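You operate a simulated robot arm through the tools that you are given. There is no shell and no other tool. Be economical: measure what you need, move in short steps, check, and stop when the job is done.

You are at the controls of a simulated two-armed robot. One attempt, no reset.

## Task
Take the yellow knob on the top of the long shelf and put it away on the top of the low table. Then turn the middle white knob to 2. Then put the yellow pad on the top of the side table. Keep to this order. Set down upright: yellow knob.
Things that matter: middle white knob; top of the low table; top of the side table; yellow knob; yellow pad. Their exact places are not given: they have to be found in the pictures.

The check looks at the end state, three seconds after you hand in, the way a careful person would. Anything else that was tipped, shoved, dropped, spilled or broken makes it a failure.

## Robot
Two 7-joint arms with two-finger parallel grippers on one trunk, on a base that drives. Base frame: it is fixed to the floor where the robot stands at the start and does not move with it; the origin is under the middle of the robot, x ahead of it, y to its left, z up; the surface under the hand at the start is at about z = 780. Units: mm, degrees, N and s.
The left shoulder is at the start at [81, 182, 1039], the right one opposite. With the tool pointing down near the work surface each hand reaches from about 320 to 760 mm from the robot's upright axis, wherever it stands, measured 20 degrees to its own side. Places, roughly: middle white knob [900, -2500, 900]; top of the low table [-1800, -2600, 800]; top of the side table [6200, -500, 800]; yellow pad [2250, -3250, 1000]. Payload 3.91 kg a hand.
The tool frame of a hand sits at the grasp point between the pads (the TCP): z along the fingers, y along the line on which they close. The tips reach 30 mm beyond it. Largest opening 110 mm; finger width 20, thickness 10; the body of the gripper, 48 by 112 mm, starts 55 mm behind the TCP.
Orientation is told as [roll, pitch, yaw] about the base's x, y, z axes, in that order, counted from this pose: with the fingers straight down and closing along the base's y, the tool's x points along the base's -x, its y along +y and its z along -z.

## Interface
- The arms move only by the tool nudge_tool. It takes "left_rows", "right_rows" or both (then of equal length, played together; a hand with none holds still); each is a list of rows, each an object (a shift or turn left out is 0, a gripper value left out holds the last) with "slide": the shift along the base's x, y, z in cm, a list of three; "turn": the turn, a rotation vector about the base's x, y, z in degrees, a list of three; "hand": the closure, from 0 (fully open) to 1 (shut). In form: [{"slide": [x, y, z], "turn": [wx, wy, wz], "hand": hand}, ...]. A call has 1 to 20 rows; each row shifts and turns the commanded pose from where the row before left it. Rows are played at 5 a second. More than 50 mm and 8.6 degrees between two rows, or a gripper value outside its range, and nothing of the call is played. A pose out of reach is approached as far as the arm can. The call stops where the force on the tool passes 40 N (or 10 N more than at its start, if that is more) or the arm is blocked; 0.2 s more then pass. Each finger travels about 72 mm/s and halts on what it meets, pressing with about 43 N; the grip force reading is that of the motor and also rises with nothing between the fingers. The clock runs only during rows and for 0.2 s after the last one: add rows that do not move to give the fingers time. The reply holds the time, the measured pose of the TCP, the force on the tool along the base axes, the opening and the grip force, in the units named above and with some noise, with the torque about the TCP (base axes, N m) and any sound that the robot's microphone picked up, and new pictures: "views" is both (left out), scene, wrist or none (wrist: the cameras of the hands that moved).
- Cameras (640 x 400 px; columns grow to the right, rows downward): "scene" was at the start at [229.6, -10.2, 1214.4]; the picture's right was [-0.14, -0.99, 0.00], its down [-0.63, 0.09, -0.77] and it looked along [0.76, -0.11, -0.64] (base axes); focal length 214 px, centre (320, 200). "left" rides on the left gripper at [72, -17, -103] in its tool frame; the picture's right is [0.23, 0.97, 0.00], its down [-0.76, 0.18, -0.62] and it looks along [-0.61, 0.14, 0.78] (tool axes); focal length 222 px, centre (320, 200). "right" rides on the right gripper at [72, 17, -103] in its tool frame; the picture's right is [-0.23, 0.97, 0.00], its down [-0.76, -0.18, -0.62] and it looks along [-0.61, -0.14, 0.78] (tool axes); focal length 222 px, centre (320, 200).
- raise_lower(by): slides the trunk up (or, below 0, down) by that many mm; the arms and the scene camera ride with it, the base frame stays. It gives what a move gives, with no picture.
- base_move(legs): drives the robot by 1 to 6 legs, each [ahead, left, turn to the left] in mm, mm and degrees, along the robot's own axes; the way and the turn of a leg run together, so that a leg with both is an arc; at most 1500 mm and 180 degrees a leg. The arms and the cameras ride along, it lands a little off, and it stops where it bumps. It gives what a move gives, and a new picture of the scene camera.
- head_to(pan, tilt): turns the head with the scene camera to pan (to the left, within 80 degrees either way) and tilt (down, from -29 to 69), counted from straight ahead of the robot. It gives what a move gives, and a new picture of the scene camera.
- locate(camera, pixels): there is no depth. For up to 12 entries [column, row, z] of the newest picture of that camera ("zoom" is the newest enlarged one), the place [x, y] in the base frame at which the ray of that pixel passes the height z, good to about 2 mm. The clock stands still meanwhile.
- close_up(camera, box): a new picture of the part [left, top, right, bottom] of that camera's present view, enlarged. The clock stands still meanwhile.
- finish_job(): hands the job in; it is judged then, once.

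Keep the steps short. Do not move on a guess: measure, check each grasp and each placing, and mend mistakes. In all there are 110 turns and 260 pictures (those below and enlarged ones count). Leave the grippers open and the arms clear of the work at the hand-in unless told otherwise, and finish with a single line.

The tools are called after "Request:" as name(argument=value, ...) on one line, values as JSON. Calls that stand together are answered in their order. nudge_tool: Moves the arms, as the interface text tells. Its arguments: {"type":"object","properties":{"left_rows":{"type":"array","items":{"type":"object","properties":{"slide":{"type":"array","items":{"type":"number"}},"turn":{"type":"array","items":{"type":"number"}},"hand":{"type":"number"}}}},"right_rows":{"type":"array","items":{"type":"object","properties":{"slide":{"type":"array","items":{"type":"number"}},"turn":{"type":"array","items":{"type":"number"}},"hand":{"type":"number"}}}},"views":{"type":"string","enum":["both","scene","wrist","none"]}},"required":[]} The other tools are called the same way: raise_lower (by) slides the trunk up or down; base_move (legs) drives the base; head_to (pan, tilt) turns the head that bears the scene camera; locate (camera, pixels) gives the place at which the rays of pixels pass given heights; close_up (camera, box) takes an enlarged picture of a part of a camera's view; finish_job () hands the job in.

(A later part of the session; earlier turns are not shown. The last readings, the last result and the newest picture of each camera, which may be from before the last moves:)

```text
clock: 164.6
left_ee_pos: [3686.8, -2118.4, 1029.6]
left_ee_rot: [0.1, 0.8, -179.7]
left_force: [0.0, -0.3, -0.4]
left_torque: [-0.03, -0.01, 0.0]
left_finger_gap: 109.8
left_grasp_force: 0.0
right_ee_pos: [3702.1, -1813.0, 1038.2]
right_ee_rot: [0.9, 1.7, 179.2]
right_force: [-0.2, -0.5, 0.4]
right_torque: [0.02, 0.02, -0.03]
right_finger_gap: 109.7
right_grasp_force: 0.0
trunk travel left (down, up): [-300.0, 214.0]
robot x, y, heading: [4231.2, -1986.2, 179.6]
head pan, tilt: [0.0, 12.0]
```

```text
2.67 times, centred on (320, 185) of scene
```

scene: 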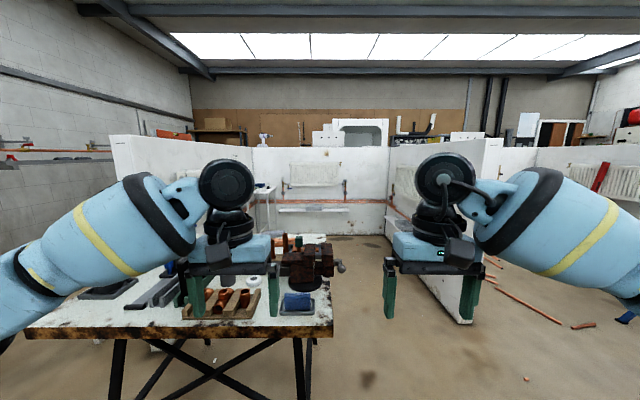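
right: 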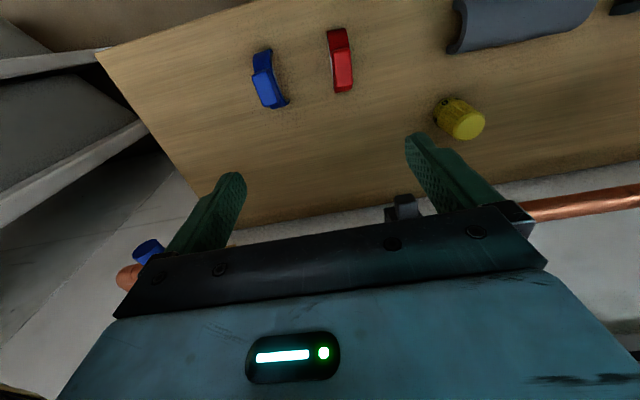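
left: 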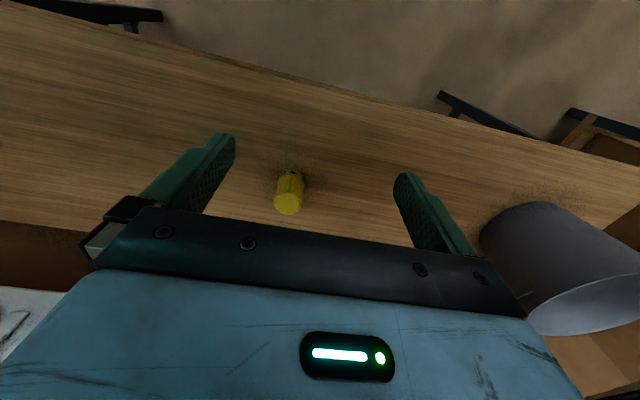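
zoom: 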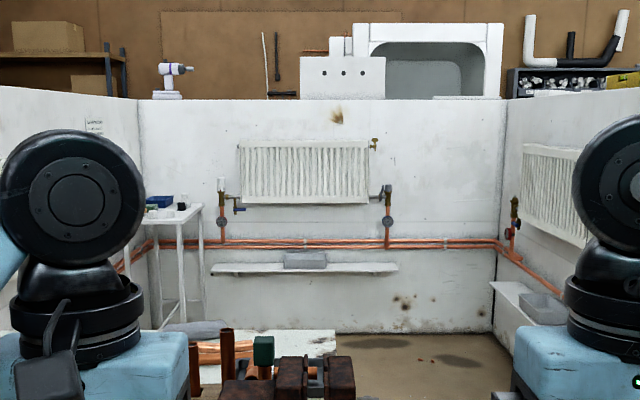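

The middle white knob is on the back wall, left of the middle radiator (zoom (222,185)). Measure the gap between table and right booth wall.

Request:
locate(camera="scene", pixels=[[465, 322, 0], [388, 237, 0], [328, 236, 0], [310, 397, 0], [333, 330, 830], [325, 262, 830], [345, 268, 900], [283, 182, 900], [400, 268, 0], [560, 325, 0]])

Request:
close_up(camera="scene", box=[260, 150, 324, 190])

Request:
head_to(pan=-15, tilt=40)

```text
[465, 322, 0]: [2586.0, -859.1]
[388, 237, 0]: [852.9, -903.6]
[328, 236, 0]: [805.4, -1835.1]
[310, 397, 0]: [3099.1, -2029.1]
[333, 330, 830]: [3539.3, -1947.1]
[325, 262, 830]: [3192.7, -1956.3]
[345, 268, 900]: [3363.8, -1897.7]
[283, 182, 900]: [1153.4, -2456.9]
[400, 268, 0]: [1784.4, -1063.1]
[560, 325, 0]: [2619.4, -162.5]
```

```text
10.00 times, centred on (292, 170) of scene
```

zoom: 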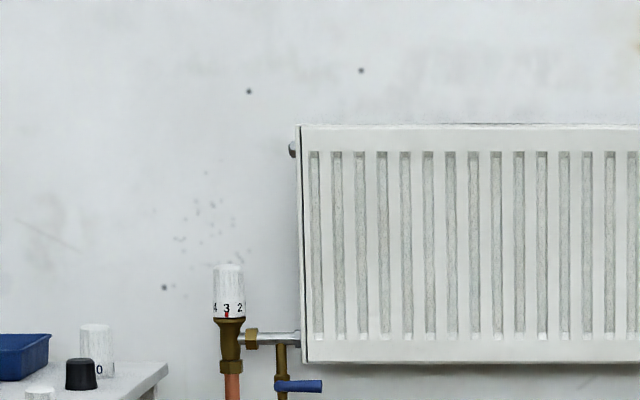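

```text
clock: 165.5
left_ee_pos: [3686.2, -2119.1, 1030.6]
left_ee_rot: [0.2, 0.9, -179.7]
left_force: [-0.7, 0.4, 0.2]
left_torque: [0.0, 0.01, 0.0]
left_finger_gap: 109.7
left_grasp_force: 0.1
right_ee_pos: [3702.0, -1812.9, 1037.5]
right_ee_rot: [0.9, 1.8, 179.3]
right_force: [-0.9, 0.4, 0.2]
right_torque: [-0.02, 0.01, -0.01]
right_finger_gap: 109.9
right_grasp_force: 0.0
trunk travel left (down, up): [-300.0, 214.0]
robot x, y, heading: [4232.6, -1990.7, 179.4]
head pan, tilt: [-15.0, 40.0]
```

scene: 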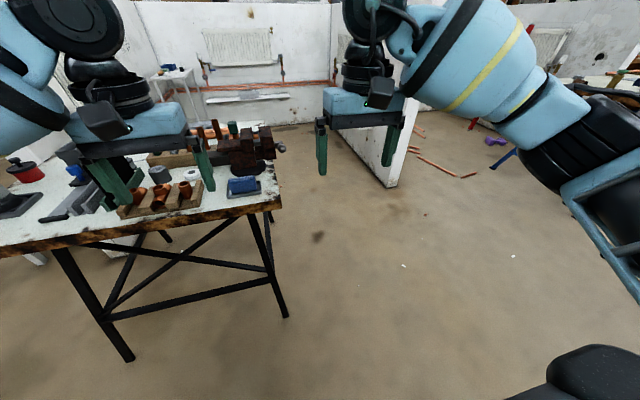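

Knob now reads 3 (2 is just to its right). Gap: table edge y≈−1940, vise handle −1890, wall end (2590,−860). Go right to y≈−1300, ahead to x≈3000, then slant to (2500,−1550).

Request:
base_move(legs=[[0, -690, 0.6], [1230, 0, 0], [500, 250, 0]])

Request:
head_to(pan=15, tilt=20)

```text
clock: 177.6
left_ee_pos: [2517.4, -1441.6, 1042.0]
left_ee_rot: [-0.6, -0.6, -179.6]
left_force: [0.0, -0.6, 0.8]
left_torque: [0.02, -0.01, -0.02]
left_finger_gap: 110.0
left_grasp_force: 0.0
right_ee_pos: [2537.4, -1142.5, 1056.0]
right_ee_rot: [-0.2, -0.7, -179.0]
right_force: [-0.4, 0.0, 0.4]
right_torque: [0.01, -0.03, 0.02]
right_finger_gap: 109.9
right_grasp_force: 0.0
trunk travel left (down, up): [-300.0, 214.0]
robot x, y, heading: [3038.1, -1297.4, 179.7]
head pan, tilt: [-15.0, 40.0]
stopped in leg 2: the robot was blocked; the commanded pose is now the measured one
```

scene: 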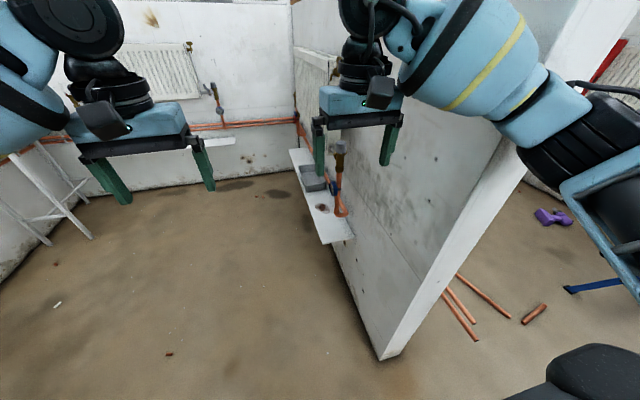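

```text
clock: 178.5
left_ee_pos: [2519.2, -1441.9, 1044.1]
left_ee_rot: [-0.6, -0.9, -179.5]
left_force: [0.5, 0.3, 0.4]
left_torque: [0.0, 0.0, 0.0]
left_finger_gap: 110.0
left_grasp_force: 0.1
right_ee_pos: [2536.1, -1141.7, 1054.7]
right_ee_rot: [-0.3, -0.4, -178.9]
right_force: [0.0, 0.3, 0.0]
right_torque: [0.03, 0.03, -0.01]
right_finger_gap: 110.0
right_grasp_force: 0.1
trunk travel left (down, up): [-300.0, 214.0]
robot x, y, heading: [3036.6, -1295.7, 179.9]
head pan, tilt: [15.0, 20.0]
```

scene: 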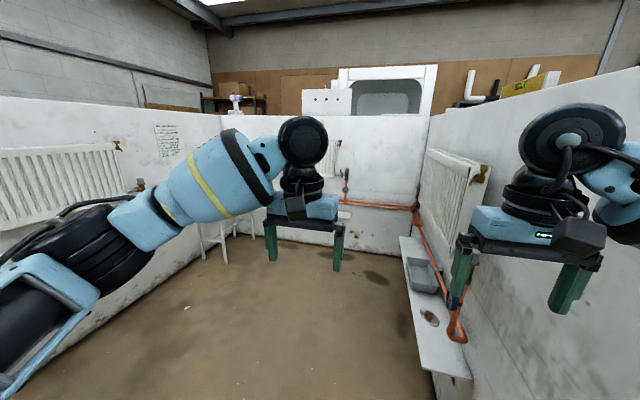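

The right forearm met the wall end. Back 60, left 160, then forward slanting left.

Request:
base_move(legs=[[-60, 0, 0], [0, 170, 0], [300, 40, 0], [300, 150, 0]])

Request:
head_to(pan=25, tilt=25)

```text
clock: 184.7
left_ee_pos: [1949.3, -1795.6, 1030.1]
left_ee_rot: [0.1, 0.9, -179.3]
left_force: [-0.1, -0.3, 0.4]
left_torque: [0.01, -0.01, 0.02]
left_finger_gap: 110.1
left_grasp_force: 0.0
right_ee_pos: [1965.3, -1493.5, 1037.7]
right_ee_rot: [0.5, 1.5, -179.0]
right_force: [0.3, -0.4, 0.7]
right_torque: [0.01, 0.01, -0.02]
right_finger_gap: 110.1
right_grasp_force: 0.1
trunk travel left (down, up): [-300.0, 214.0]
robot x, y, heading: [2494.9, -1658.0, -180.1]
head pan, tilt: [15.0, 20.0]
```

scene: 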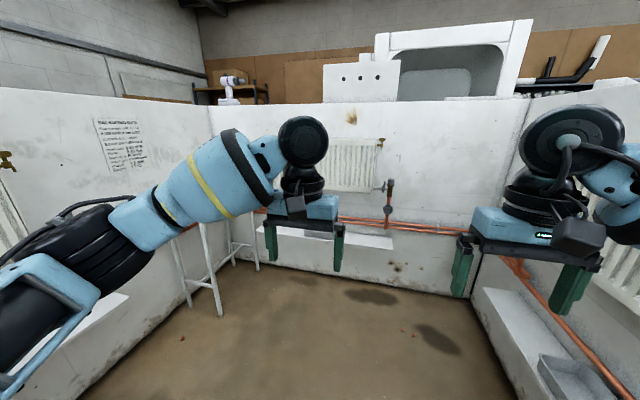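

```text
clock: 185.4
left_ee_pos: [1949.8, -1795.3, 1029.2]
left_ee_rot: [0.0, 0.8, -179.3]
left_force: [0.5, 0.1, -0.4]
left_torque: [-0.02, -0.05, 0.03]
left_finger_gap: 110.0
left_grasp_force: 0.1
right_ee_pos: [1965.4, -1492.5, 1037.7]
right_ee_rot: [0.5, 1.4, -179.1]
right_force: [0.0, 0.1, 0.3]
right_torque: [0.02, 0.0, -0.01]
right_finger_gap: 110.0
right_grasp_force: 0.0
trunk travel left (down, up): [-300.0, 214.0]
robot x, y, heading: [2495.7, -1657.5, -180.0]
head pan, tilt: [25.0, 25.0]
```

scene: 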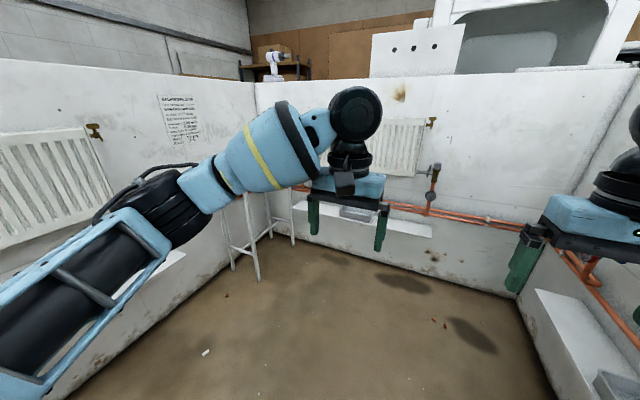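

Inside the booth. Measure the stool's legs, wall lines.

Request:
locate(camera="scene", pixels=[[258, 281, 0], [293, 244, 0], [233, 269, 0], [320, 247, 0], [100, 375, 0], [272, 190, 900], [400, 265, 0], [240, 280, 100]])

Request:
head_to(pan=45, tilt=15)

```text
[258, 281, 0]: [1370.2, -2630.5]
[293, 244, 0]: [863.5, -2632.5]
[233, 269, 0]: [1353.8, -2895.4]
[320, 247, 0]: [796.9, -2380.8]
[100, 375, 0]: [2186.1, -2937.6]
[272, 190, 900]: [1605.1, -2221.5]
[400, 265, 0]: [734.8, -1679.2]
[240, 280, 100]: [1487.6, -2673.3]
```

```text
clock: 186.2
left_ee_pos: [1949.1, -1793.8, 1029.5]
left_ee_rot: [0.1, 0.9, -179.3]
left_force: [-0.1, -1.0, 0.6]
left_torque: [0.0, -0.02, 0.01]
left_finger_gap: 109.9
left_grasp_force: 0.0
right_ee_pos: [1965.9, -1493.1, 1037.0]
right_ee_rot: [0.5, 1.4, -179.0]
right_force: [0.3, 0.1, -1.1]
right_torque: [-0.02, 0.04, 0.0]
right_finger_gap: 110.2
right_grasp_force: 0.0
trunk travel left (down, up): [-300.0, 214.0]
robot x, y, heading: [2494.8, -1659.4, -179.9]
head pan, tilt: [45.0, 15.0]
```

scene: 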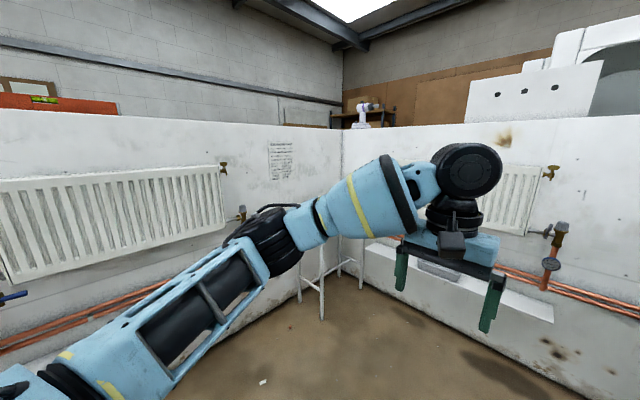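

Stool: x 860–1370, y −2630…−2895; back wall x≈790. To keep the elbows over the stool's things I raise the trunk 200 mm, then approach to about (1600,−2200).

Request:
raise_lower(by=200)

Request:
base_move(legs=[[850, 550, 0]])

Request:
head_to(pan=20, tilt=35)

```text
clock: 188.4
left_ee_pos: [1950.4, -1793.7, 1227.6]
left_ee_rot: [0.1, 1.0, -179.3]
left_force: [0.0, 0.1, 0.1]
left_torque: [0.02, 0.01, 0.01]
left_finger_gap: 110.3
left_grasp_force: 0.2
right_ee_pos: [1964.5, -1493.3, 1236.1]
right_ee_rot: [0.5, 1.6, -179.0]
right_force: [-0.6, 0.0, -0.1]
right_torque: [-0.01, 0.0, 0.01]
right_finger_gap: 110.2
right_grasp_force: 0.1
trunk travel left (down, up): [-500.0, 14.0]
robot x, y, heading: [2494.4, -1657.7, -179.7]
head pan, tilt: [45.0, 15.0]
```

```text
clock: 193.7
left_ee_pos: [1096.5, -2336.3, 1229.3]
left_ee_rot: [0.0, 0.7, -179.8]
left_force: [-0.5, -0.6, 0.1]
left_torque: [0.03, 0.0, 0.04]
left_finger_gap: 109.9
left_grasp_force: 0.1
right_ee_pos: [1115.2, -2035.0, 1237.4]
right_ee_rot: [0.4, 1.4, -179.6]
right_force: [0.8, 0.1, 0.7]
right_torque: [0.0, -0.01, 0.02]
right_finger_gap: 109.8
right_grasp_force: 0.0
trunk travel left (down, up): [-500.0, 14.0]
robot x, y, heading: [1645.6, -2203.0, 179.5]
head pan, tilt: [45.0, 15.0]
```

scene: 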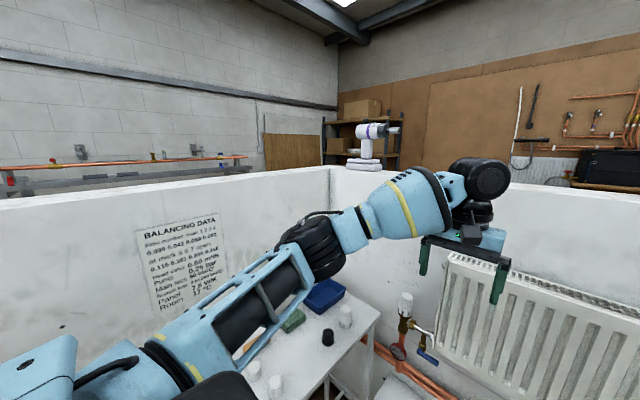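

```text
clock: 194.6
left_ee_pos: [1098.0, -2336.2, 1230.0]
left_ee_rot: [0.1, 0.9, -179.8]
left_force: [0.6, 0.2, 0.6]
left_torque: [0.01, -0.02, -0.03]
left_finger_gap: 109.9
left_grasp_force: 0.0
right_ee_pos: [1116.7, -2035.7, 1236.7]
right_ee_rot: [0.5, 1.4, -179.5]
right_force: [0.7, 0.1, 1.6]
right_torque: [-0.01, 0.02, -0.02]
right_finger_gap: 109.9
right_grasp_force: 0.0
trunk travel left (down, up): [-500.0, 14.0]
robot x, y, heading: [1642.5, -2205.5, 179.6]
head pan, tilt: [20.0, 35.0]
```

scene: 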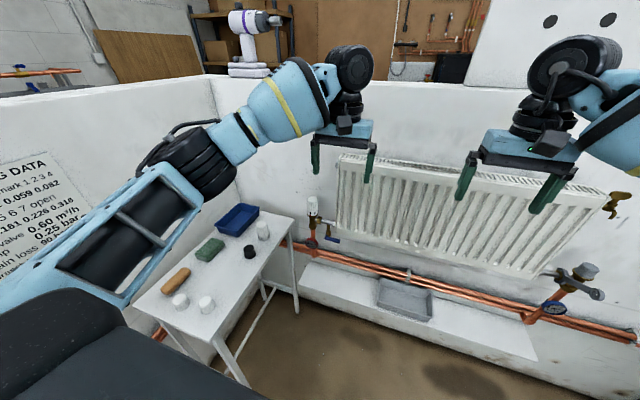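

Clear view: the middle radiator's white head at (313,207). Enlarge and locate at several heights; also take the left wrist picture.

Request:
close_up(camera="scene", box=[293, 185, 341, 215])

Request:
locate(camera="scene", pixels=[[313, 199, 950], [313, 199, 920], [313, 199, 900], [314, 215, 880], [314, 215, 860], [280, 215, 850], [290, 230, 850]])

Request:
close_up(camera="left", box=[0, 0, 640, 400])

```text
13.33 times, centred on (317, 200) of scene
```

zoom: 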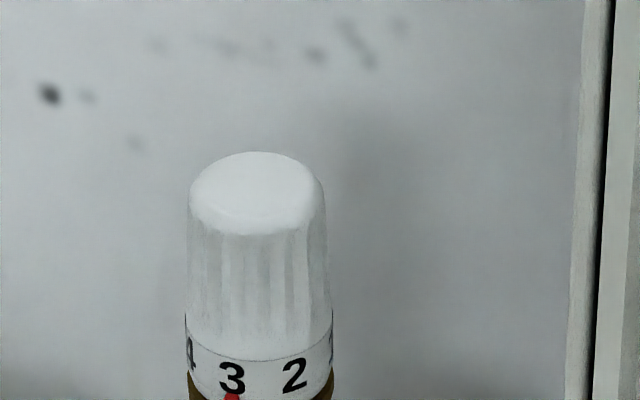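

```text
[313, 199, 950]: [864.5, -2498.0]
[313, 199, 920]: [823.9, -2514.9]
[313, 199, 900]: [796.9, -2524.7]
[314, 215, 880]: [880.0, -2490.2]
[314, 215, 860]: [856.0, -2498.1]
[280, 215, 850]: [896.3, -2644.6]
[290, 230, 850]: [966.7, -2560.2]
```

```text
1.00 times, centred on (320, 200) of left (not enlarged: the box is as wide or as high as the picture)
```

zoom: 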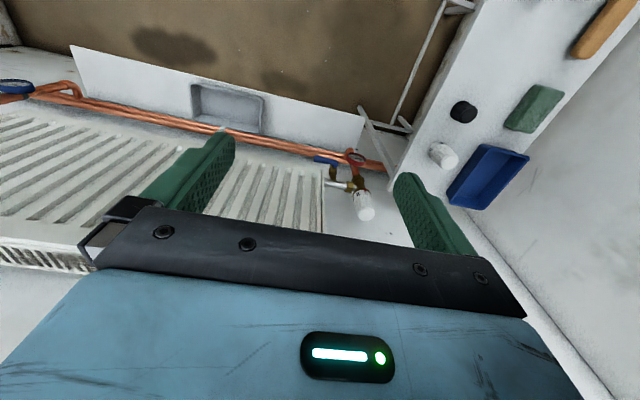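

Triangulate the knob top with the left wrist view (366,214).

Request:
locate(camera="left", pixels=[[366, 214, 900], [366, 214, 920], [366, 214, 940], [366, 214, 960], [358, 189, 880], [358, 189, 860]])

Request:
locate(camera="scene", pixels=[[312.2, 199.3, 940], [312.2, 199.3, 960], [312.2, 199.3, 980], [313.4, 214, 890], [313.4, 214, 910]])

Request:
close_up(camera="left", box=[304, 130, 432, 210])

Request:
close_up(camera="scene", box=[285, 190, 349, 230])

```text
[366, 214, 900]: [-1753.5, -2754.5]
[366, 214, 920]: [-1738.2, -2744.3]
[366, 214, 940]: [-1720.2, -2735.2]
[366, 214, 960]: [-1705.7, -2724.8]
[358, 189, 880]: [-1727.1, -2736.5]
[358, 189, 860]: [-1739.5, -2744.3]
```

```text
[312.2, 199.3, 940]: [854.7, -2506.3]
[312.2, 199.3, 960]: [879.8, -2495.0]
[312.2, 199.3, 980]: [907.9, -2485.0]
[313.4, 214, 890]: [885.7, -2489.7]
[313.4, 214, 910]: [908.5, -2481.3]
```

```text
5.00 times, centred on (368, 170) of left
```

zoom: 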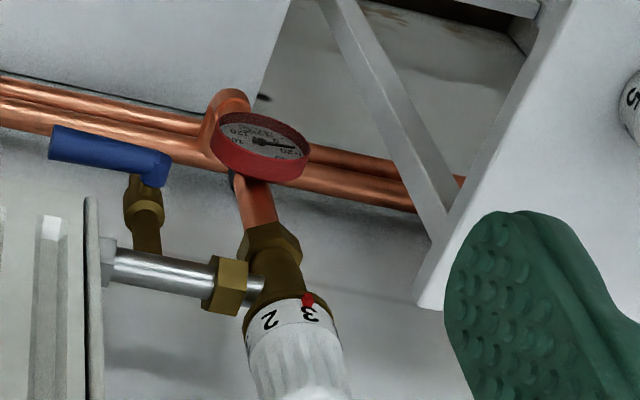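

```text
10.00 times, centred on (317, 210) of scene
```

zoom: 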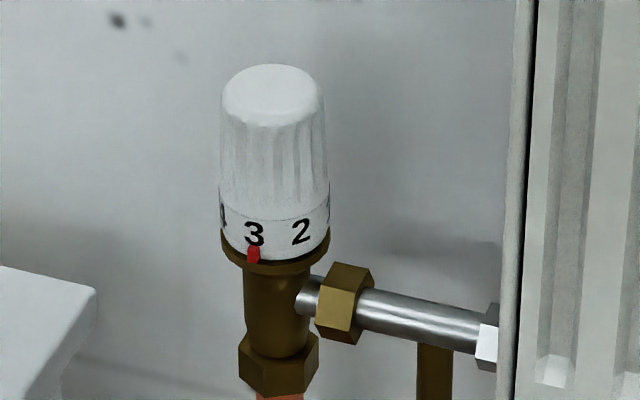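

3 is exactly at the red mark; 2 is ≈50° away, so the head must turn ≈50° clockwise seen from above. The left wrist picture was stale; take a new one.

Request:
nudge_tool(left_rows=[{}], views="wrist")

Request:
locate(camera="left", pixels=[[366, 214, 920], [366, 214, 940], [366, 214, 960], [366, 214, 980], [363, 193, 890], [363, 193, 910]])

```text
clock: 195.0
left_ee_pos: [1097.5, -2335.7, 1229.6]
left_ee_rot: [0.1, 0.7, -179.9]
left_force: [0.2, -0.2, 0.3]
left_torque: [-0.02, 0.01, -0.02]
left_finger_gap: 110.0
left_grasp_force: 0.2
right_ee_pos: [1116.5, -2034.4, 1237.3]
right_ee_rot: [0.5, 1.4, -179.6]
right_force: [0.1, 0.1, -0.4]
right_torque: [0.01, 0.0, 0.0]
right_finger_gap: 110.2
right_grasp_force: 0.0
trunk travel left (down, up): [-500.0, 14.0]
robot x, y, heading: [1641.7, -2206.7, 179.3]
head pan, tilt: [20.0, 35.0]
```

left: 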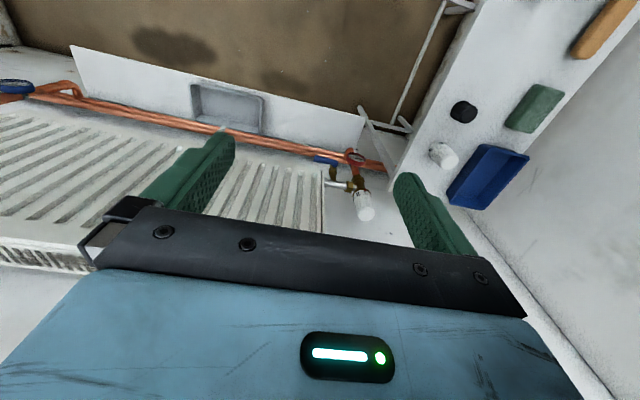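

```text
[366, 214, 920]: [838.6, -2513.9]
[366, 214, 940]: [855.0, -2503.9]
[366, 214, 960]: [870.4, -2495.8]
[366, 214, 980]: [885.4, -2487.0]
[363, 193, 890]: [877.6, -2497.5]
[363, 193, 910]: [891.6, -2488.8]
```

Knob top centre ≈ (855,−2505,940), bottom ~875. The wall is close behind; I want its exact x. I look for matching wall spots in both views.

Request:
close_up(camera="left", box=[320, 170, 416, 230])

Request:
close_up(camera="scene", box=[240, 150, 352, 220])

```text
6.67 times, centred on (368, 200) of left
```

zoom: 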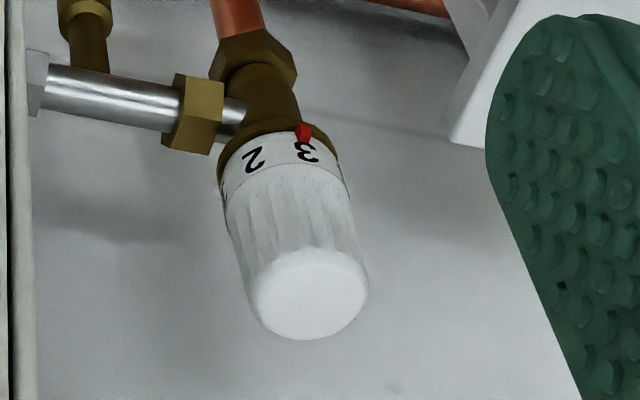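

```text
5.71 times, centred on (296, 185) of scene
```

zoom: 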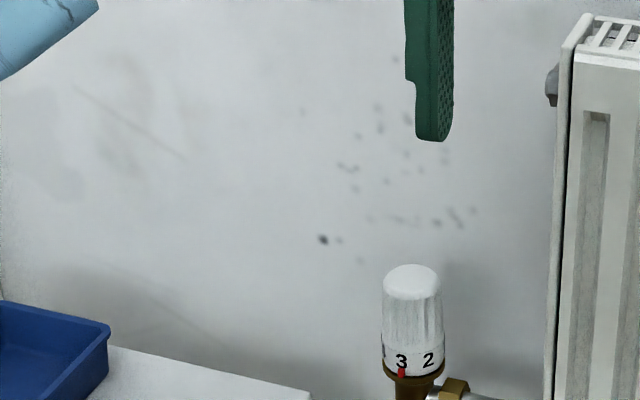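

A faint wall spot: scene (296.4,192), maybe left (379.2,228.2). Check consistency.

Request:
locate(camera="scene", pixels=[[296.4, 192, 900], [296.4, 192, 920], [296.4, 192, 940], [296.4, 192, 960], [305, 222, 850], [305, 222, 830], [335, 215, 850]])

Request:
locate(camera="left", pixels=[[379.2, 228.2, 900], [379.2, 228.2, 920], [379.2, 228.2, 940], [379.2, 228.2, 960]])

Request:
close_up(camera="left", box=[336, 200, 416, 250])

```text
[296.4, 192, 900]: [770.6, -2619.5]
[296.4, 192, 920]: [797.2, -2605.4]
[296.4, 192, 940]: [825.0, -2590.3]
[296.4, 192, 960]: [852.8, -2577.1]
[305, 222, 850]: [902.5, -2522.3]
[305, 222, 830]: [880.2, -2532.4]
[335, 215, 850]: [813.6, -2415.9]
```

```text
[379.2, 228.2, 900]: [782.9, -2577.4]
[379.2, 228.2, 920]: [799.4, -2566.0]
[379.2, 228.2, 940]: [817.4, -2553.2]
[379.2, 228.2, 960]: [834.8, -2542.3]
```

```text
8.00 times, centred on (376, 225) of left
```

zoom: 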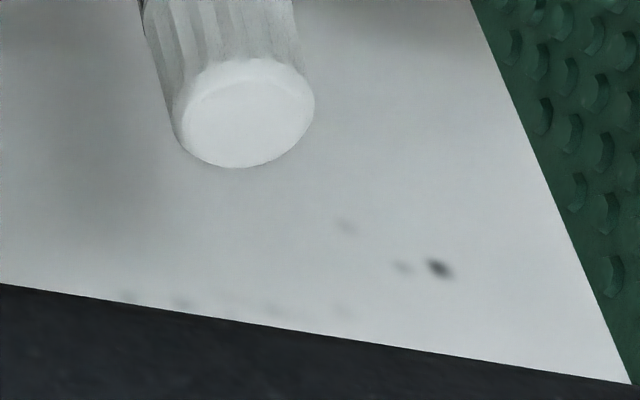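

Request:
locate(camera="left", pixels=[[391, 233.5, 880], [391, 233.5, 900], [391, 233.5, 920], [391, 233.5, 940]])

Request:
locate(camera="scene", pixels=[[296.4, 192, 880], [296.4, 192, 890], [296.4, 192, 910]])

```text
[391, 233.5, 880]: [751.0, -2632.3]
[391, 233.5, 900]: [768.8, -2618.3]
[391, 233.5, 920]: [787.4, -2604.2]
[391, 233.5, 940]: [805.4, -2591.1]
```

```text
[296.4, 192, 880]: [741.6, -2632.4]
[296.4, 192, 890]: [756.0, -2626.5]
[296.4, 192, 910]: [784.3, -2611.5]
```

Wall x≈770, 85 mm behind the knob axis: enough. I bring the left hand in line (y −2505), pre-turn it +25°, and draw the right hand back 15 cm.

Request:
nudge_tool(left_rows=[{"slide": [0, -3.4, 0], "turn": [0, 0, 5]}, {"slide": [0, -3.4, 0], "turn": [0, 0, 5]}, {"slide": [0, -3.4, 0], "turn": [0, 0, 5]}, {"slide": [0, -3.4, 0], "turn": [0, 0, 5]}, {"slide": [0, -3.3, 0], "turn": [0, 0, 5]}, {}], right_rows=[{"slide": [3, 0, 0]}, {"slide": [3, 0, 0]}, {"slide": [3, 0, 0]}, {"slide": [3, 0, 0]}, {"slide": [3, 0, 0]}, {}], views="scene")

Request:
locate(camera="scene", pixels=[[339, 160, 1100], [339, 160, 1050], [339, 160, 1150], [302, 300, 450], [380, 300, 450]])

```text
clock: 196.4
left_ee_pos: [1095.9, -2504.3, 1229.6]
left_ee_rot: [0.2, 0.8, -154.8]
left_force: [-1.3, -0.7, 0.1]
left_torque: [-0.02, -0.01, 0.06]
left_finger_gap: 110.0
left_grasp_force: 0.1
right_ee_pos: [1266.0, -2035.6, 1239.6]
right_ee_rot: [0.5, 1.5, -179.5]
right_force: [0.0, 0.3, -0.4]
right_torque: [0.01, -0.01, -0.02]
right_finger_gap: 110.2
right_grasp_force: 0.1
trunk travel left (down, up): [-500.0, 14.0]
robot x, y, heading: [1646.2, -2205.7, 179.5]
head pan, tilt: [20.0, 35.0]
```

scene: 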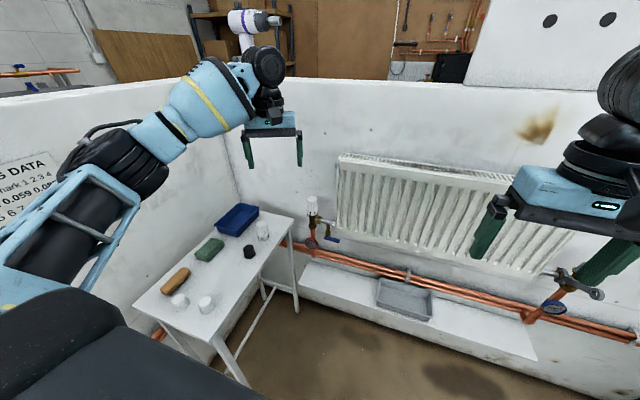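

```text
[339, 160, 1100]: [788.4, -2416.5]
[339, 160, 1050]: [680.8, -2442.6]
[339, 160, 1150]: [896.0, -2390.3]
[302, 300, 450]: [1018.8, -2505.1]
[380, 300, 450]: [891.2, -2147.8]
```

Radiator top ≈1120, hands at 1230. Drive ahead 215.

Request:
base_move(legs=[[215, 0, 0.5]])

Request:
head_to(pan=30, tilt=45)

```text
clock: 198.1
left_ee_pos: [884.5, -2511.4, 1231.7]
left_ee_rot: [0.1, 0.8, -154.2]
left_force: [0.2, -0.3, 0.3]
left_torque: [-0.03, -0.02, -0.01]
left_finger_gap: 109.9
left_grasp_force: 0.2
right_ee_pos: [1048.5, -2040.2, 1238.8]
right_ee_rot: [0.4, 1.5, -178.9]
right_force: [-0.1, -0.5, 0.4]
right_torque: [0.01, 0.0, 0.0]
right_finger_gap: 109.9
right_grasp_force: 0.1
trunk travel left (down, up): [-500.0, 14.0]
robot x, y, heading: [1427.1, -2200.6, -179.7]
head pan, tilt: [20.0, 35.0]
```

scene: 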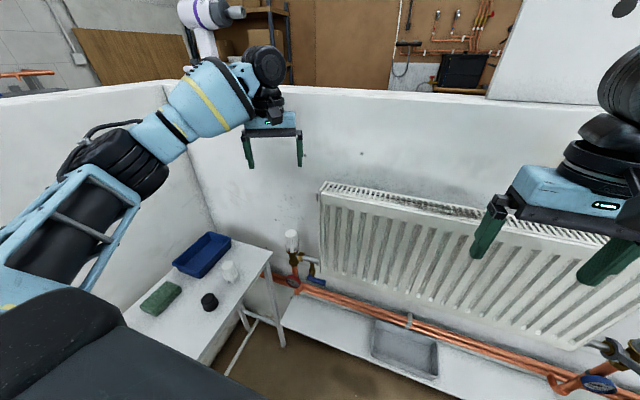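

```text
clock: 198.8
left_ee_pos: [884.8, -2512.1, 1230.3]
left_ee_rot: [0.1, 0.8, -154.1]
left_force: [0.1, -0.8, 0.7]
left_torque: [-0.03, 0.0, 0.03]
left_finger_gap: 109.9
left_grasp_force: 0.0
right_ee_pos: [1048.4, -2039.9, 1238.7]
right_ee_rot: [0.5, 1.4, -178.9]
right_force: [0.4, 0.2, -0.1]
right_torque: [0.04, 0.04, 0.01]
right_finger_gap: 109.9
right_grasp_force: 0.0
trunk travel left (down, up): [-500.0, 14.0]
robot x, y, heading: [1426.0, -2204.7, -179.6]
head pan, tilt: [30.0, 45.0]
```

scene: 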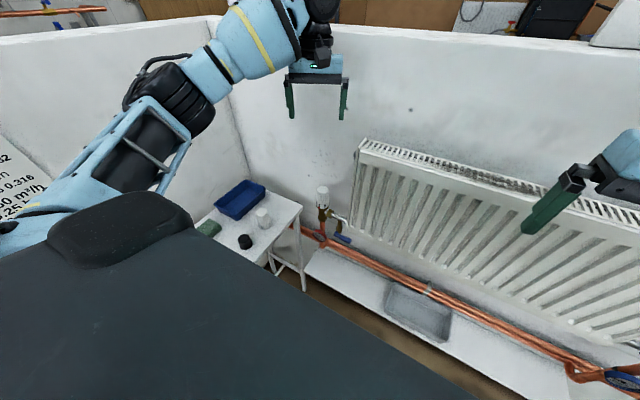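

Lower the left hand to z≈1050 and refine the knob's place with its camera.

Request:
nudge_tool(left_rows=[{"slide": [-0.8, 0.2, -4]}, {"slide": [-0.8, 0.2, -4]}, {"slide": [-0.8, 0.2, -4]}, {"slide": [0, 0, -4]}, {"slide": [0, 0, -2]}, {}])

Request:
close_up(camera="scene", box=[276, 130, 404, 210])

Request:
close_up(camera="left", box=[220, 60, 460, 210])

```text
clock: 200.2
left_ee_pos: [859.7, -2504.0, 1049.1]
left_ee_rot: [0.1, 0.8, -154.2]
left_force: [-0.7, -0.1, 0.2]
left_torque: [0.0, -0.01, 0.02]
left_finger_gap: 109.7
left_grasp_force: 0.0
right_ee_pos: [1047.8, -2039.5, 1238.4]
right_ee_rot: [0.6, 1.4, -178.9]
right_force: [0.1, -0.3, 0.4]
right_torque: [0.01, -0.03, -0.01]
right_finger_gap: 110.0
right_grasp_force: 0.1
trunk travel left (down, up): [-500.0, 14.0]
robot x, y, heading: [1428.2, -2204.0, -180.0]
head pan, tilt: [30.0, 45.0]
```

scene: 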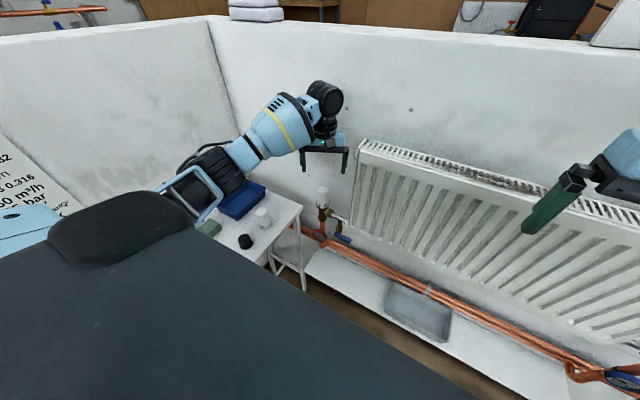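
left: 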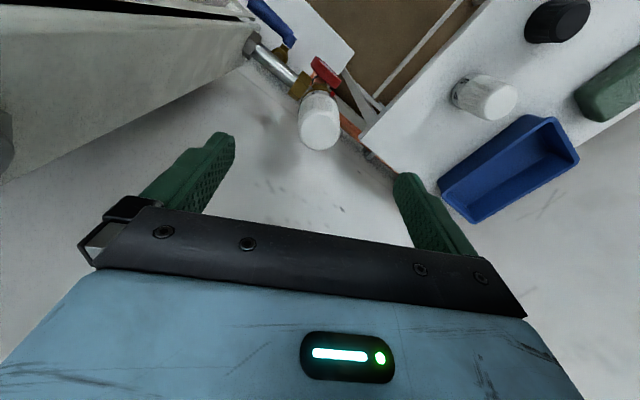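

```text
5.00 times, centred on (340, 170) of scene
```

zoom: 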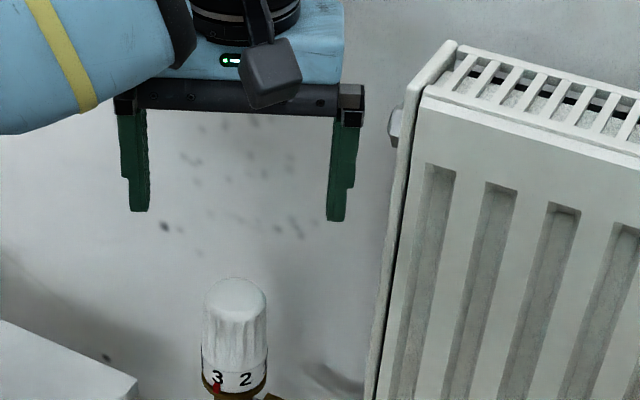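

```text
2.67 times, centred on (340, 135) of left
```

zoom: 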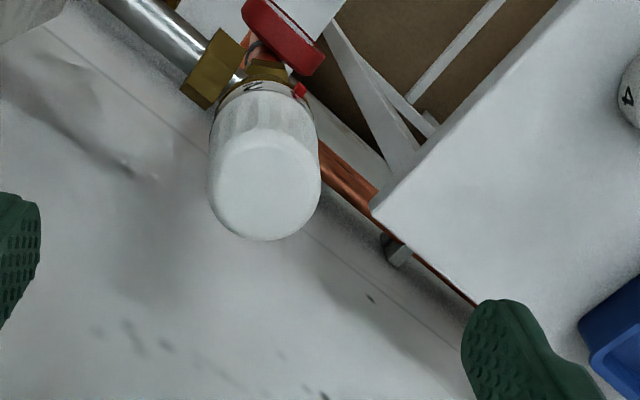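

Elbow is low over the stool (z≈1050). For margin I back the base 80 mm and stretch the arm more, then recheck.

Request:
base_move(legs=[[-80, 0, 0]])

Request:
nudge_tool(left_rows=[{"slide": [-2.7, 0, 0]}, {"slide": [-2.7, 0, 0]}, {"slide": [-2.6, 0, 0]}, {}])

Request:
locate(camera="left", pixels=[[319.4, 127.5, 940], [319.4, 127.5, 930]])

Request:
close_up(camera="scene", box=[160, 120, 352, 240])

```text
clock: 201.3
left_ee_pos: [937.2, -2505.7, 1049.5]
left_ee_rot: [0.1, 0.8, -154.2]
left_force: [-0.1, 0.2, 0.5]
left_torque: [-0.03, 0.01, -0.04]
left_finger_gap: 109.9
left_grasp_force: 0.0
right_ee_pos: [1127.6, -2039.3, 1237.9]
right_ee_rot: [0.4, 1.5, -178.9]
right_force: [0.5, -0.1, 0.4]
right_torque: [0.01, -0.01, 0.01]
right_finger_gap: 109.8
right_grasp_force: 0.1
trunk travel left (down, up): [-500.0, 14.0]
robot x, y, heading: [1507.1, -2200.4, -179.6]
head pan, tilt: [30.0, 45.0]
```

scene: 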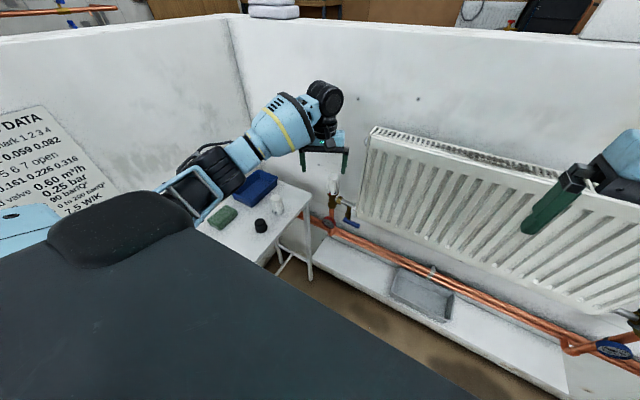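

```text
clock: 202.3
left_ee_pos: [859.3, -2505.9, 1050.5]
left_ee_rot: [0.2, 0.9, -154.2]
left_force: [0.4, 0.1, 0.5]
left_torque: [0.05, 0.01, -0.02]
left_finger_gap: 110.3
left_grasp_force: 0.1
right_ee_pos: [1128.1, -2040.2, 1238.3]
right_ee_rot: [0.5, 1.4, -178.9]
right_force: [-0.2, 0.2, 0.3]
right_torque: [-0.01, 0.0, -0.01]
right_finger_gap: 110.2
right_grasp_force: 0.1
trunk travel left (down, up): [-500.0, 14.0]
robot x, y, heading: [1503.7, -2203.9, -180.0]
head pan, tilt: [30.0, 45.0]
```

scene: 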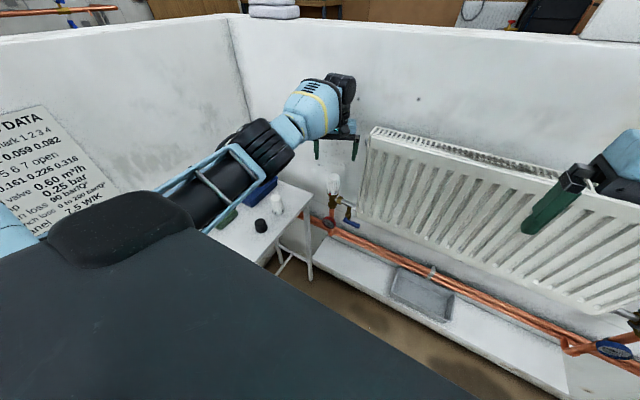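
left: 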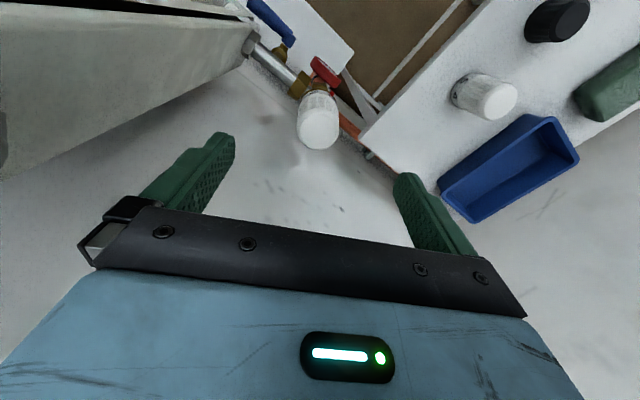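

```text
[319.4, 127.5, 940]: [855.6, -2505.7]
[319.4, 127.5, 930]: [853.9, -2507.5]
```

```text
3.33 times, centred on (256, 180) of scene
```

zoom: 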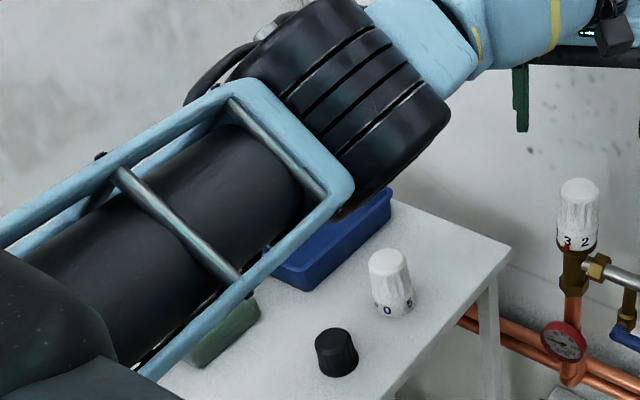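

Elbow is now well above the stool (≈1100). Knob axis (855.6,−2506). Lower to z≈914 with open fingers.

Request:
nudge_tool(left_rows=[{"slide": [-0.35, 0, -3]}, {"slide": [0, 0, -3]}, {"slide": [0, 0, -3]}, {"slide": [0, 0, -3]}, {"slide": [0, 0, -1.6]}, {}])

Request:
close_up(camera="scene", box=[160, 120, 384, 260])

```text
clock: 203.7
left_ee_pos: [869.7, -2505.8, 916.6]
left_ee_rot: [0.1, 0.7, -154.2]
left_force: [1.5, -0.3, 0.0]
left_torque: [0.02, -0.03, -0.03]
left_finger_gap: 110.1
left_grasp_force: 0.1
left hand out of reach, approached as far as the arm can: row 3, 4
right_ee_pos: [1128.2, -2039.6, 1237.6]
right_ee_rot: [0.5, 1.4, -178.8]
right_force: [-0.5, -0.1, 0.0]
right_torque: [0.03, -0.01, -0.01]
right_finger_gap: 109.9
right_grasp_force: 0.0
trunk travel left (down, up): [-500.0, 14.0]
robot x, y, heading: [1506.4, -2205.4, -179.6]
head pan, tilt: [30.0, 45.0]
```

scene: 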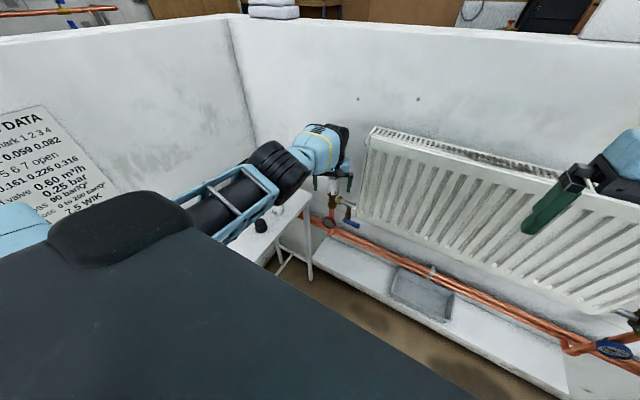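
left: 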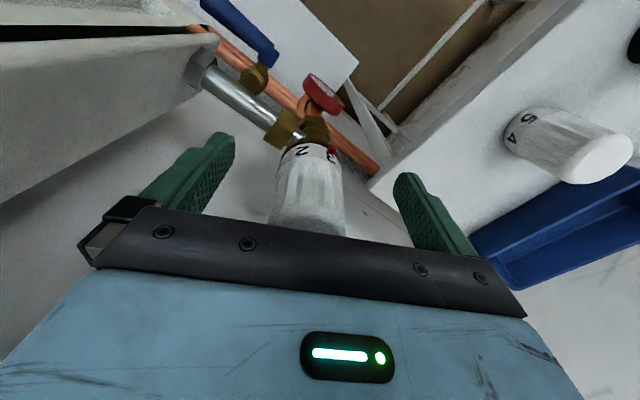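

```text
2.86 times, centred on (272, 190) of scene
```

zoom: 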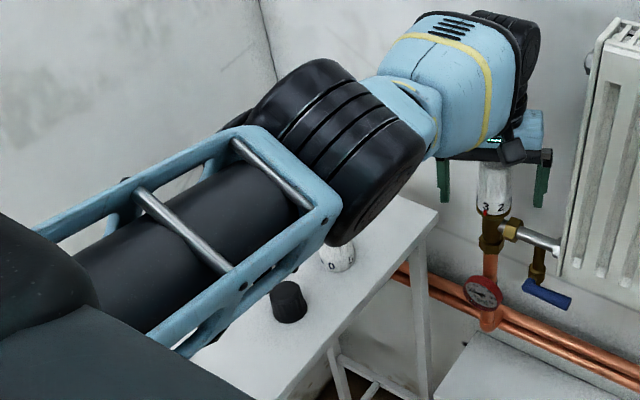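

Out of reach by 14 mm (x 870 instead of 856). Drive the base ahead 30 mm; the fingers have >30 mm clearance around the knob.

Request:
base_move(legs=[[30, 0, 0]])

Request:
nudge_tool(left_rows=[{"slide": [0.8, 0, 0]}, {}], views="wrist")

```text
clock: 204.5
left_ee_pos: [840.7, -2504.6, 918.8]
left_ee_rot: [0.0, 0.7, -154.1]
left_force: [-0.4, -0.7, 0.3]
left_torque: [-0.01, 0.0, 0.0]
left_finger_gap: 109.9
left_grasp_force: 0.1
right_ee_pos: [1100.5, -2039.9, 1239.7]
right_ee_rot: [0.4, 1.3, -178.9]
right_force: [-0.2, 0.3, 1.2]
right_torque: [-0.01, -0.02, 0.0]
right_finger_gap: 110.2
right_grasp_force: 0.0
trunk travel left (down, up): [-500.0, 14.0]
robot x, y, heading: [1474.7, -2207.6, -179.9]
head pan, tilt: [30.0, 45.0]
```

scene: 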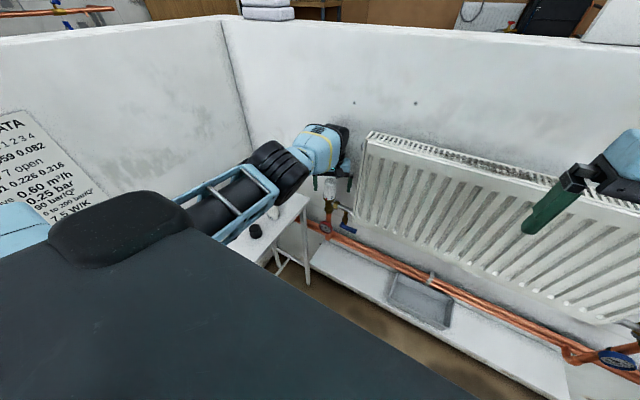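

```text
clock: 205.1
left_ee_pos: [841.7, -2505.0, 915.1]
left_ee_rot: [0.2, 1.1, -154.2]
left_force: [-0.8, 0.6, 0.3]
left_torque: [0.01, -0.01, 0.03]
left_finger_gap: 110.1
left_grasp_force: 0.1
left hand out of reach, approached as far as the arm can: row 1
right_ee_pos: [1098.6, -2040.2, 1239.1]
right_ee_rot: [0.6, 1.5, -179.0]
right_force: [-0.4, 0.1, -0.4]
right_torque: [0.02, -0.03, 0.0]
right_finger_gap: 110.0
right_grasp_force: 0.0
trunk travel left (down, up): [-500.0, 14.0]
robot x, y, heading: [1477.3, -2203.7, -179.8]
head pan, tilt: [30.0, 45.0]
```

left: 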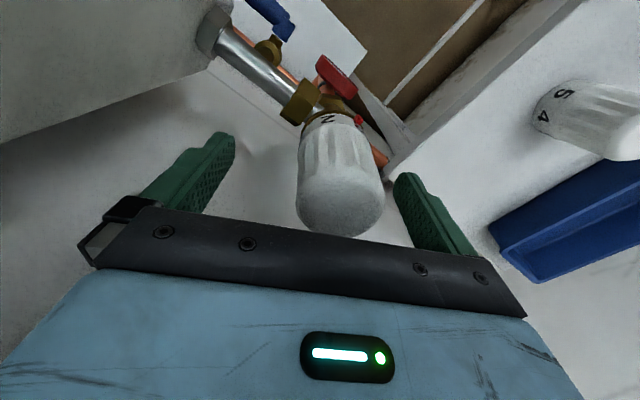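

Now bring the hand back in x to 856.

Request:
nudge_tool(left_rows=[{"slide": [1.1, 0, 0]}, {"slide": [1.0, 0, 0]}, {}], views="wrist")

```text
clock: 205.9
left_ee_pos: [844.2, -2506.5, 909.6]
left_ee_rot: [0.0, 0.9, -154.2]
left_force: [0.5, -0.6, 0.2]
left_torque: [-0.04, -0.02, -0.02]
left_finger_gap: 109.9
left_grasp_force: 0.1
left hand out of reach, approached as far as the arm can: row 1, 2
right_ee_pos: [1098.8, -2039.3, 1239.6]
right_ee_rot: [0.5, 1.3, -179.0]
right_force: [-0.5, 0.0, -0.4]
right_torque: [0.0, 0.0, 0.0]
right_finger_gap: 109.9
right_grasp_force: 0.2
trunk travel left (down, up): [-500.0, 14.0]
robot x, y, heading: [1474.9, -2202.6, -180.0]
head pan, tilt: [30.0, 45.0]
```

left: 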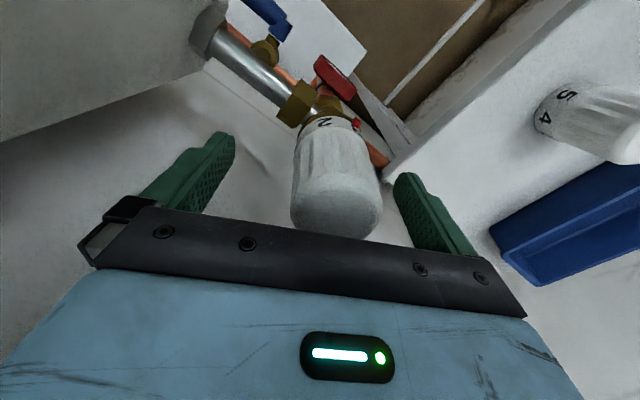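

Request:
nudge_tool(left_rows=[{"slide": [0.8, 0, 0]}, {"slide": [0.4, 0, 0]}, {}], views="wrist")

```text
clock: 206.7
left_ee_pos: [844.3, -2507.6, 906.6]
left_ee_rot: [0.1, 0.9, -154.2]
left_force: [0.1, -0.1, 0.5]
left_torque: [0.0, 0.01, -0.03]
left_finger_gap: 110.0
left_grasp_force: 0.1
left hand out of reach, approached as far as the arm can: row 1, 2
right_ee_pos: [1098.5, -2039.6, 1238.8]
right_ee_rot: [0.5, 1.4, -178.9]
right_force: [-0.2, -0.5, 0.4]
right_torque: [0.0, 0.01, -0.03]
right_finger_gap: 110.4
right_grasp_force: 0.2
trunk travel left (down, up): [-500.0, 14.0]
robot x, y, heading: [1480.0, -2201.9, -179.9]
head pan, tilt: [30.0, 45.0]
```

left: 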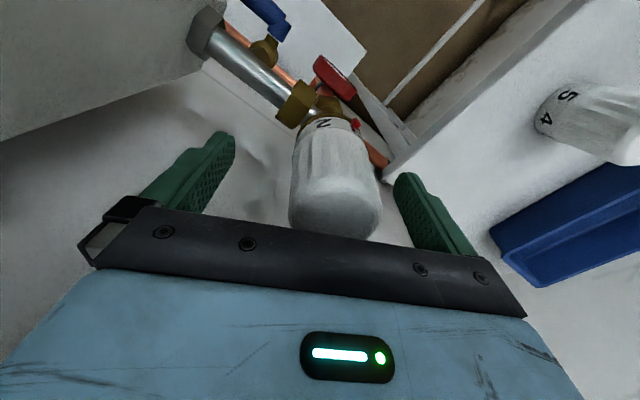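

The arm is at a limit here (trunk high, hand low). I lift 6 cm to see where the commanded pose is, without touching the knob.

Request:
nudge_tool(left_rows=[{"slide": [0, 0, 3]}, {"slide": [0, 0, 3]}, {"slide": [0, 0, 3]}, {"slide": [0, 0, 3]}, {}])

```text
clock: 207.9
left_ee_pos: [829.4, -2509.4, 1025.4]
left_ee_rot: [0.2, 1.0, -154.2]
left_force: [-0.4, 0.6, -1.5]
left_torque: [0.0, 0.0, 0.02]
left_finger_gap: 109.8
left_grasp_force: 0.0
left hand out of reach, approached as far as the arm can: row 1, 2, 3
right_ee_pos: [1098.6, -2039.2, 1239.1]
right_ee_rot: [0.6, 1.4, -179.0]
right_force: [-0.2, -0.5, -0.1]
right_torque: [0.01, 0.02, 0.03]
right_finger_gap: 109.9
right_grasp_force: 0.1
trunk travel left (down, up): [-500.0, 14.0]
robot x, y, heading: [1476.8, -2205.3, -179.7]
head pan, tilt: [30.0, 45.0]
```

scene: 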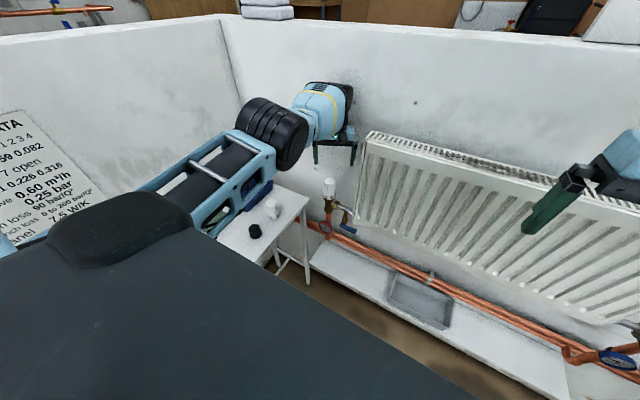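
left: 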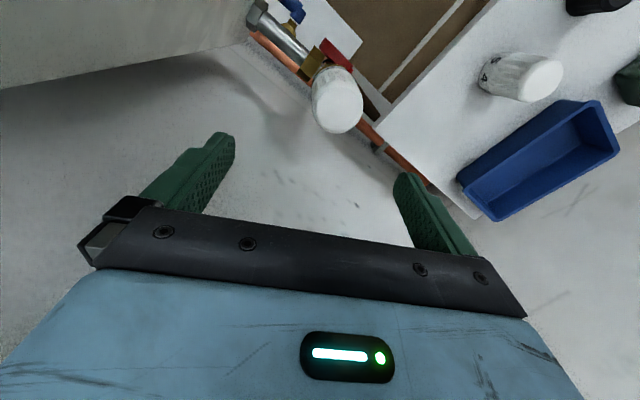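

The commands clamp when out of reach; now actual = commanded at x=829. First set x=855.6 up here, then lower again.

Request:
nudge_tool(left_rows=[{"slide": [1.3, 0.2, 0]}, {"slide": [1.3, 0.15, 0]}, {}, {"slide": [0, 0, -3]}, {"slide": [0, 0, -3]}, {"slide": [0, 0, -3]}, {"slide": [0, 0, -2.2]}, {}], views="wrist")

```text
clock: 209.7
left_ee_pos: [839.5, -2507.6, 917.0]
left_ee_rot: [0.1, 0.9, -154.3]
left_force: [-0.3, 0.3, -0.8]
left_torque: [0.01, 0.0, -0.02]
left_finger_gap: 110.1
left_grasp_force: 0.0
left hand out of reach, approached as far as the arm can: row 1, 2, 5, 6, 7
right_ee_pos: [1099.3, -2038.9, 1239.8]
right_ee_rot: [0.5, 1.3, -178.9]
right_force: [0.0, 0.6, 0.3]
right_torque: [0.04, 0.03, 0.02]
right_finger_gap: 110.1
right_grasp_force: 0.1
trunk travel left (down, up): [-500.0, 14.0]
robot x, y, heading: [1478.6, -2204.0, -179.8]
head pan, tilt: [30.0, 45.0]
```

left: 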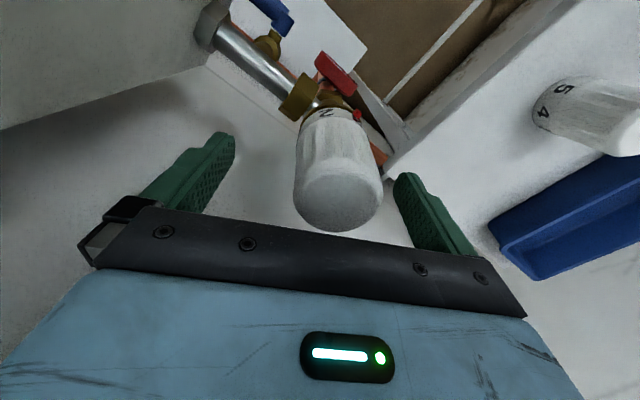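

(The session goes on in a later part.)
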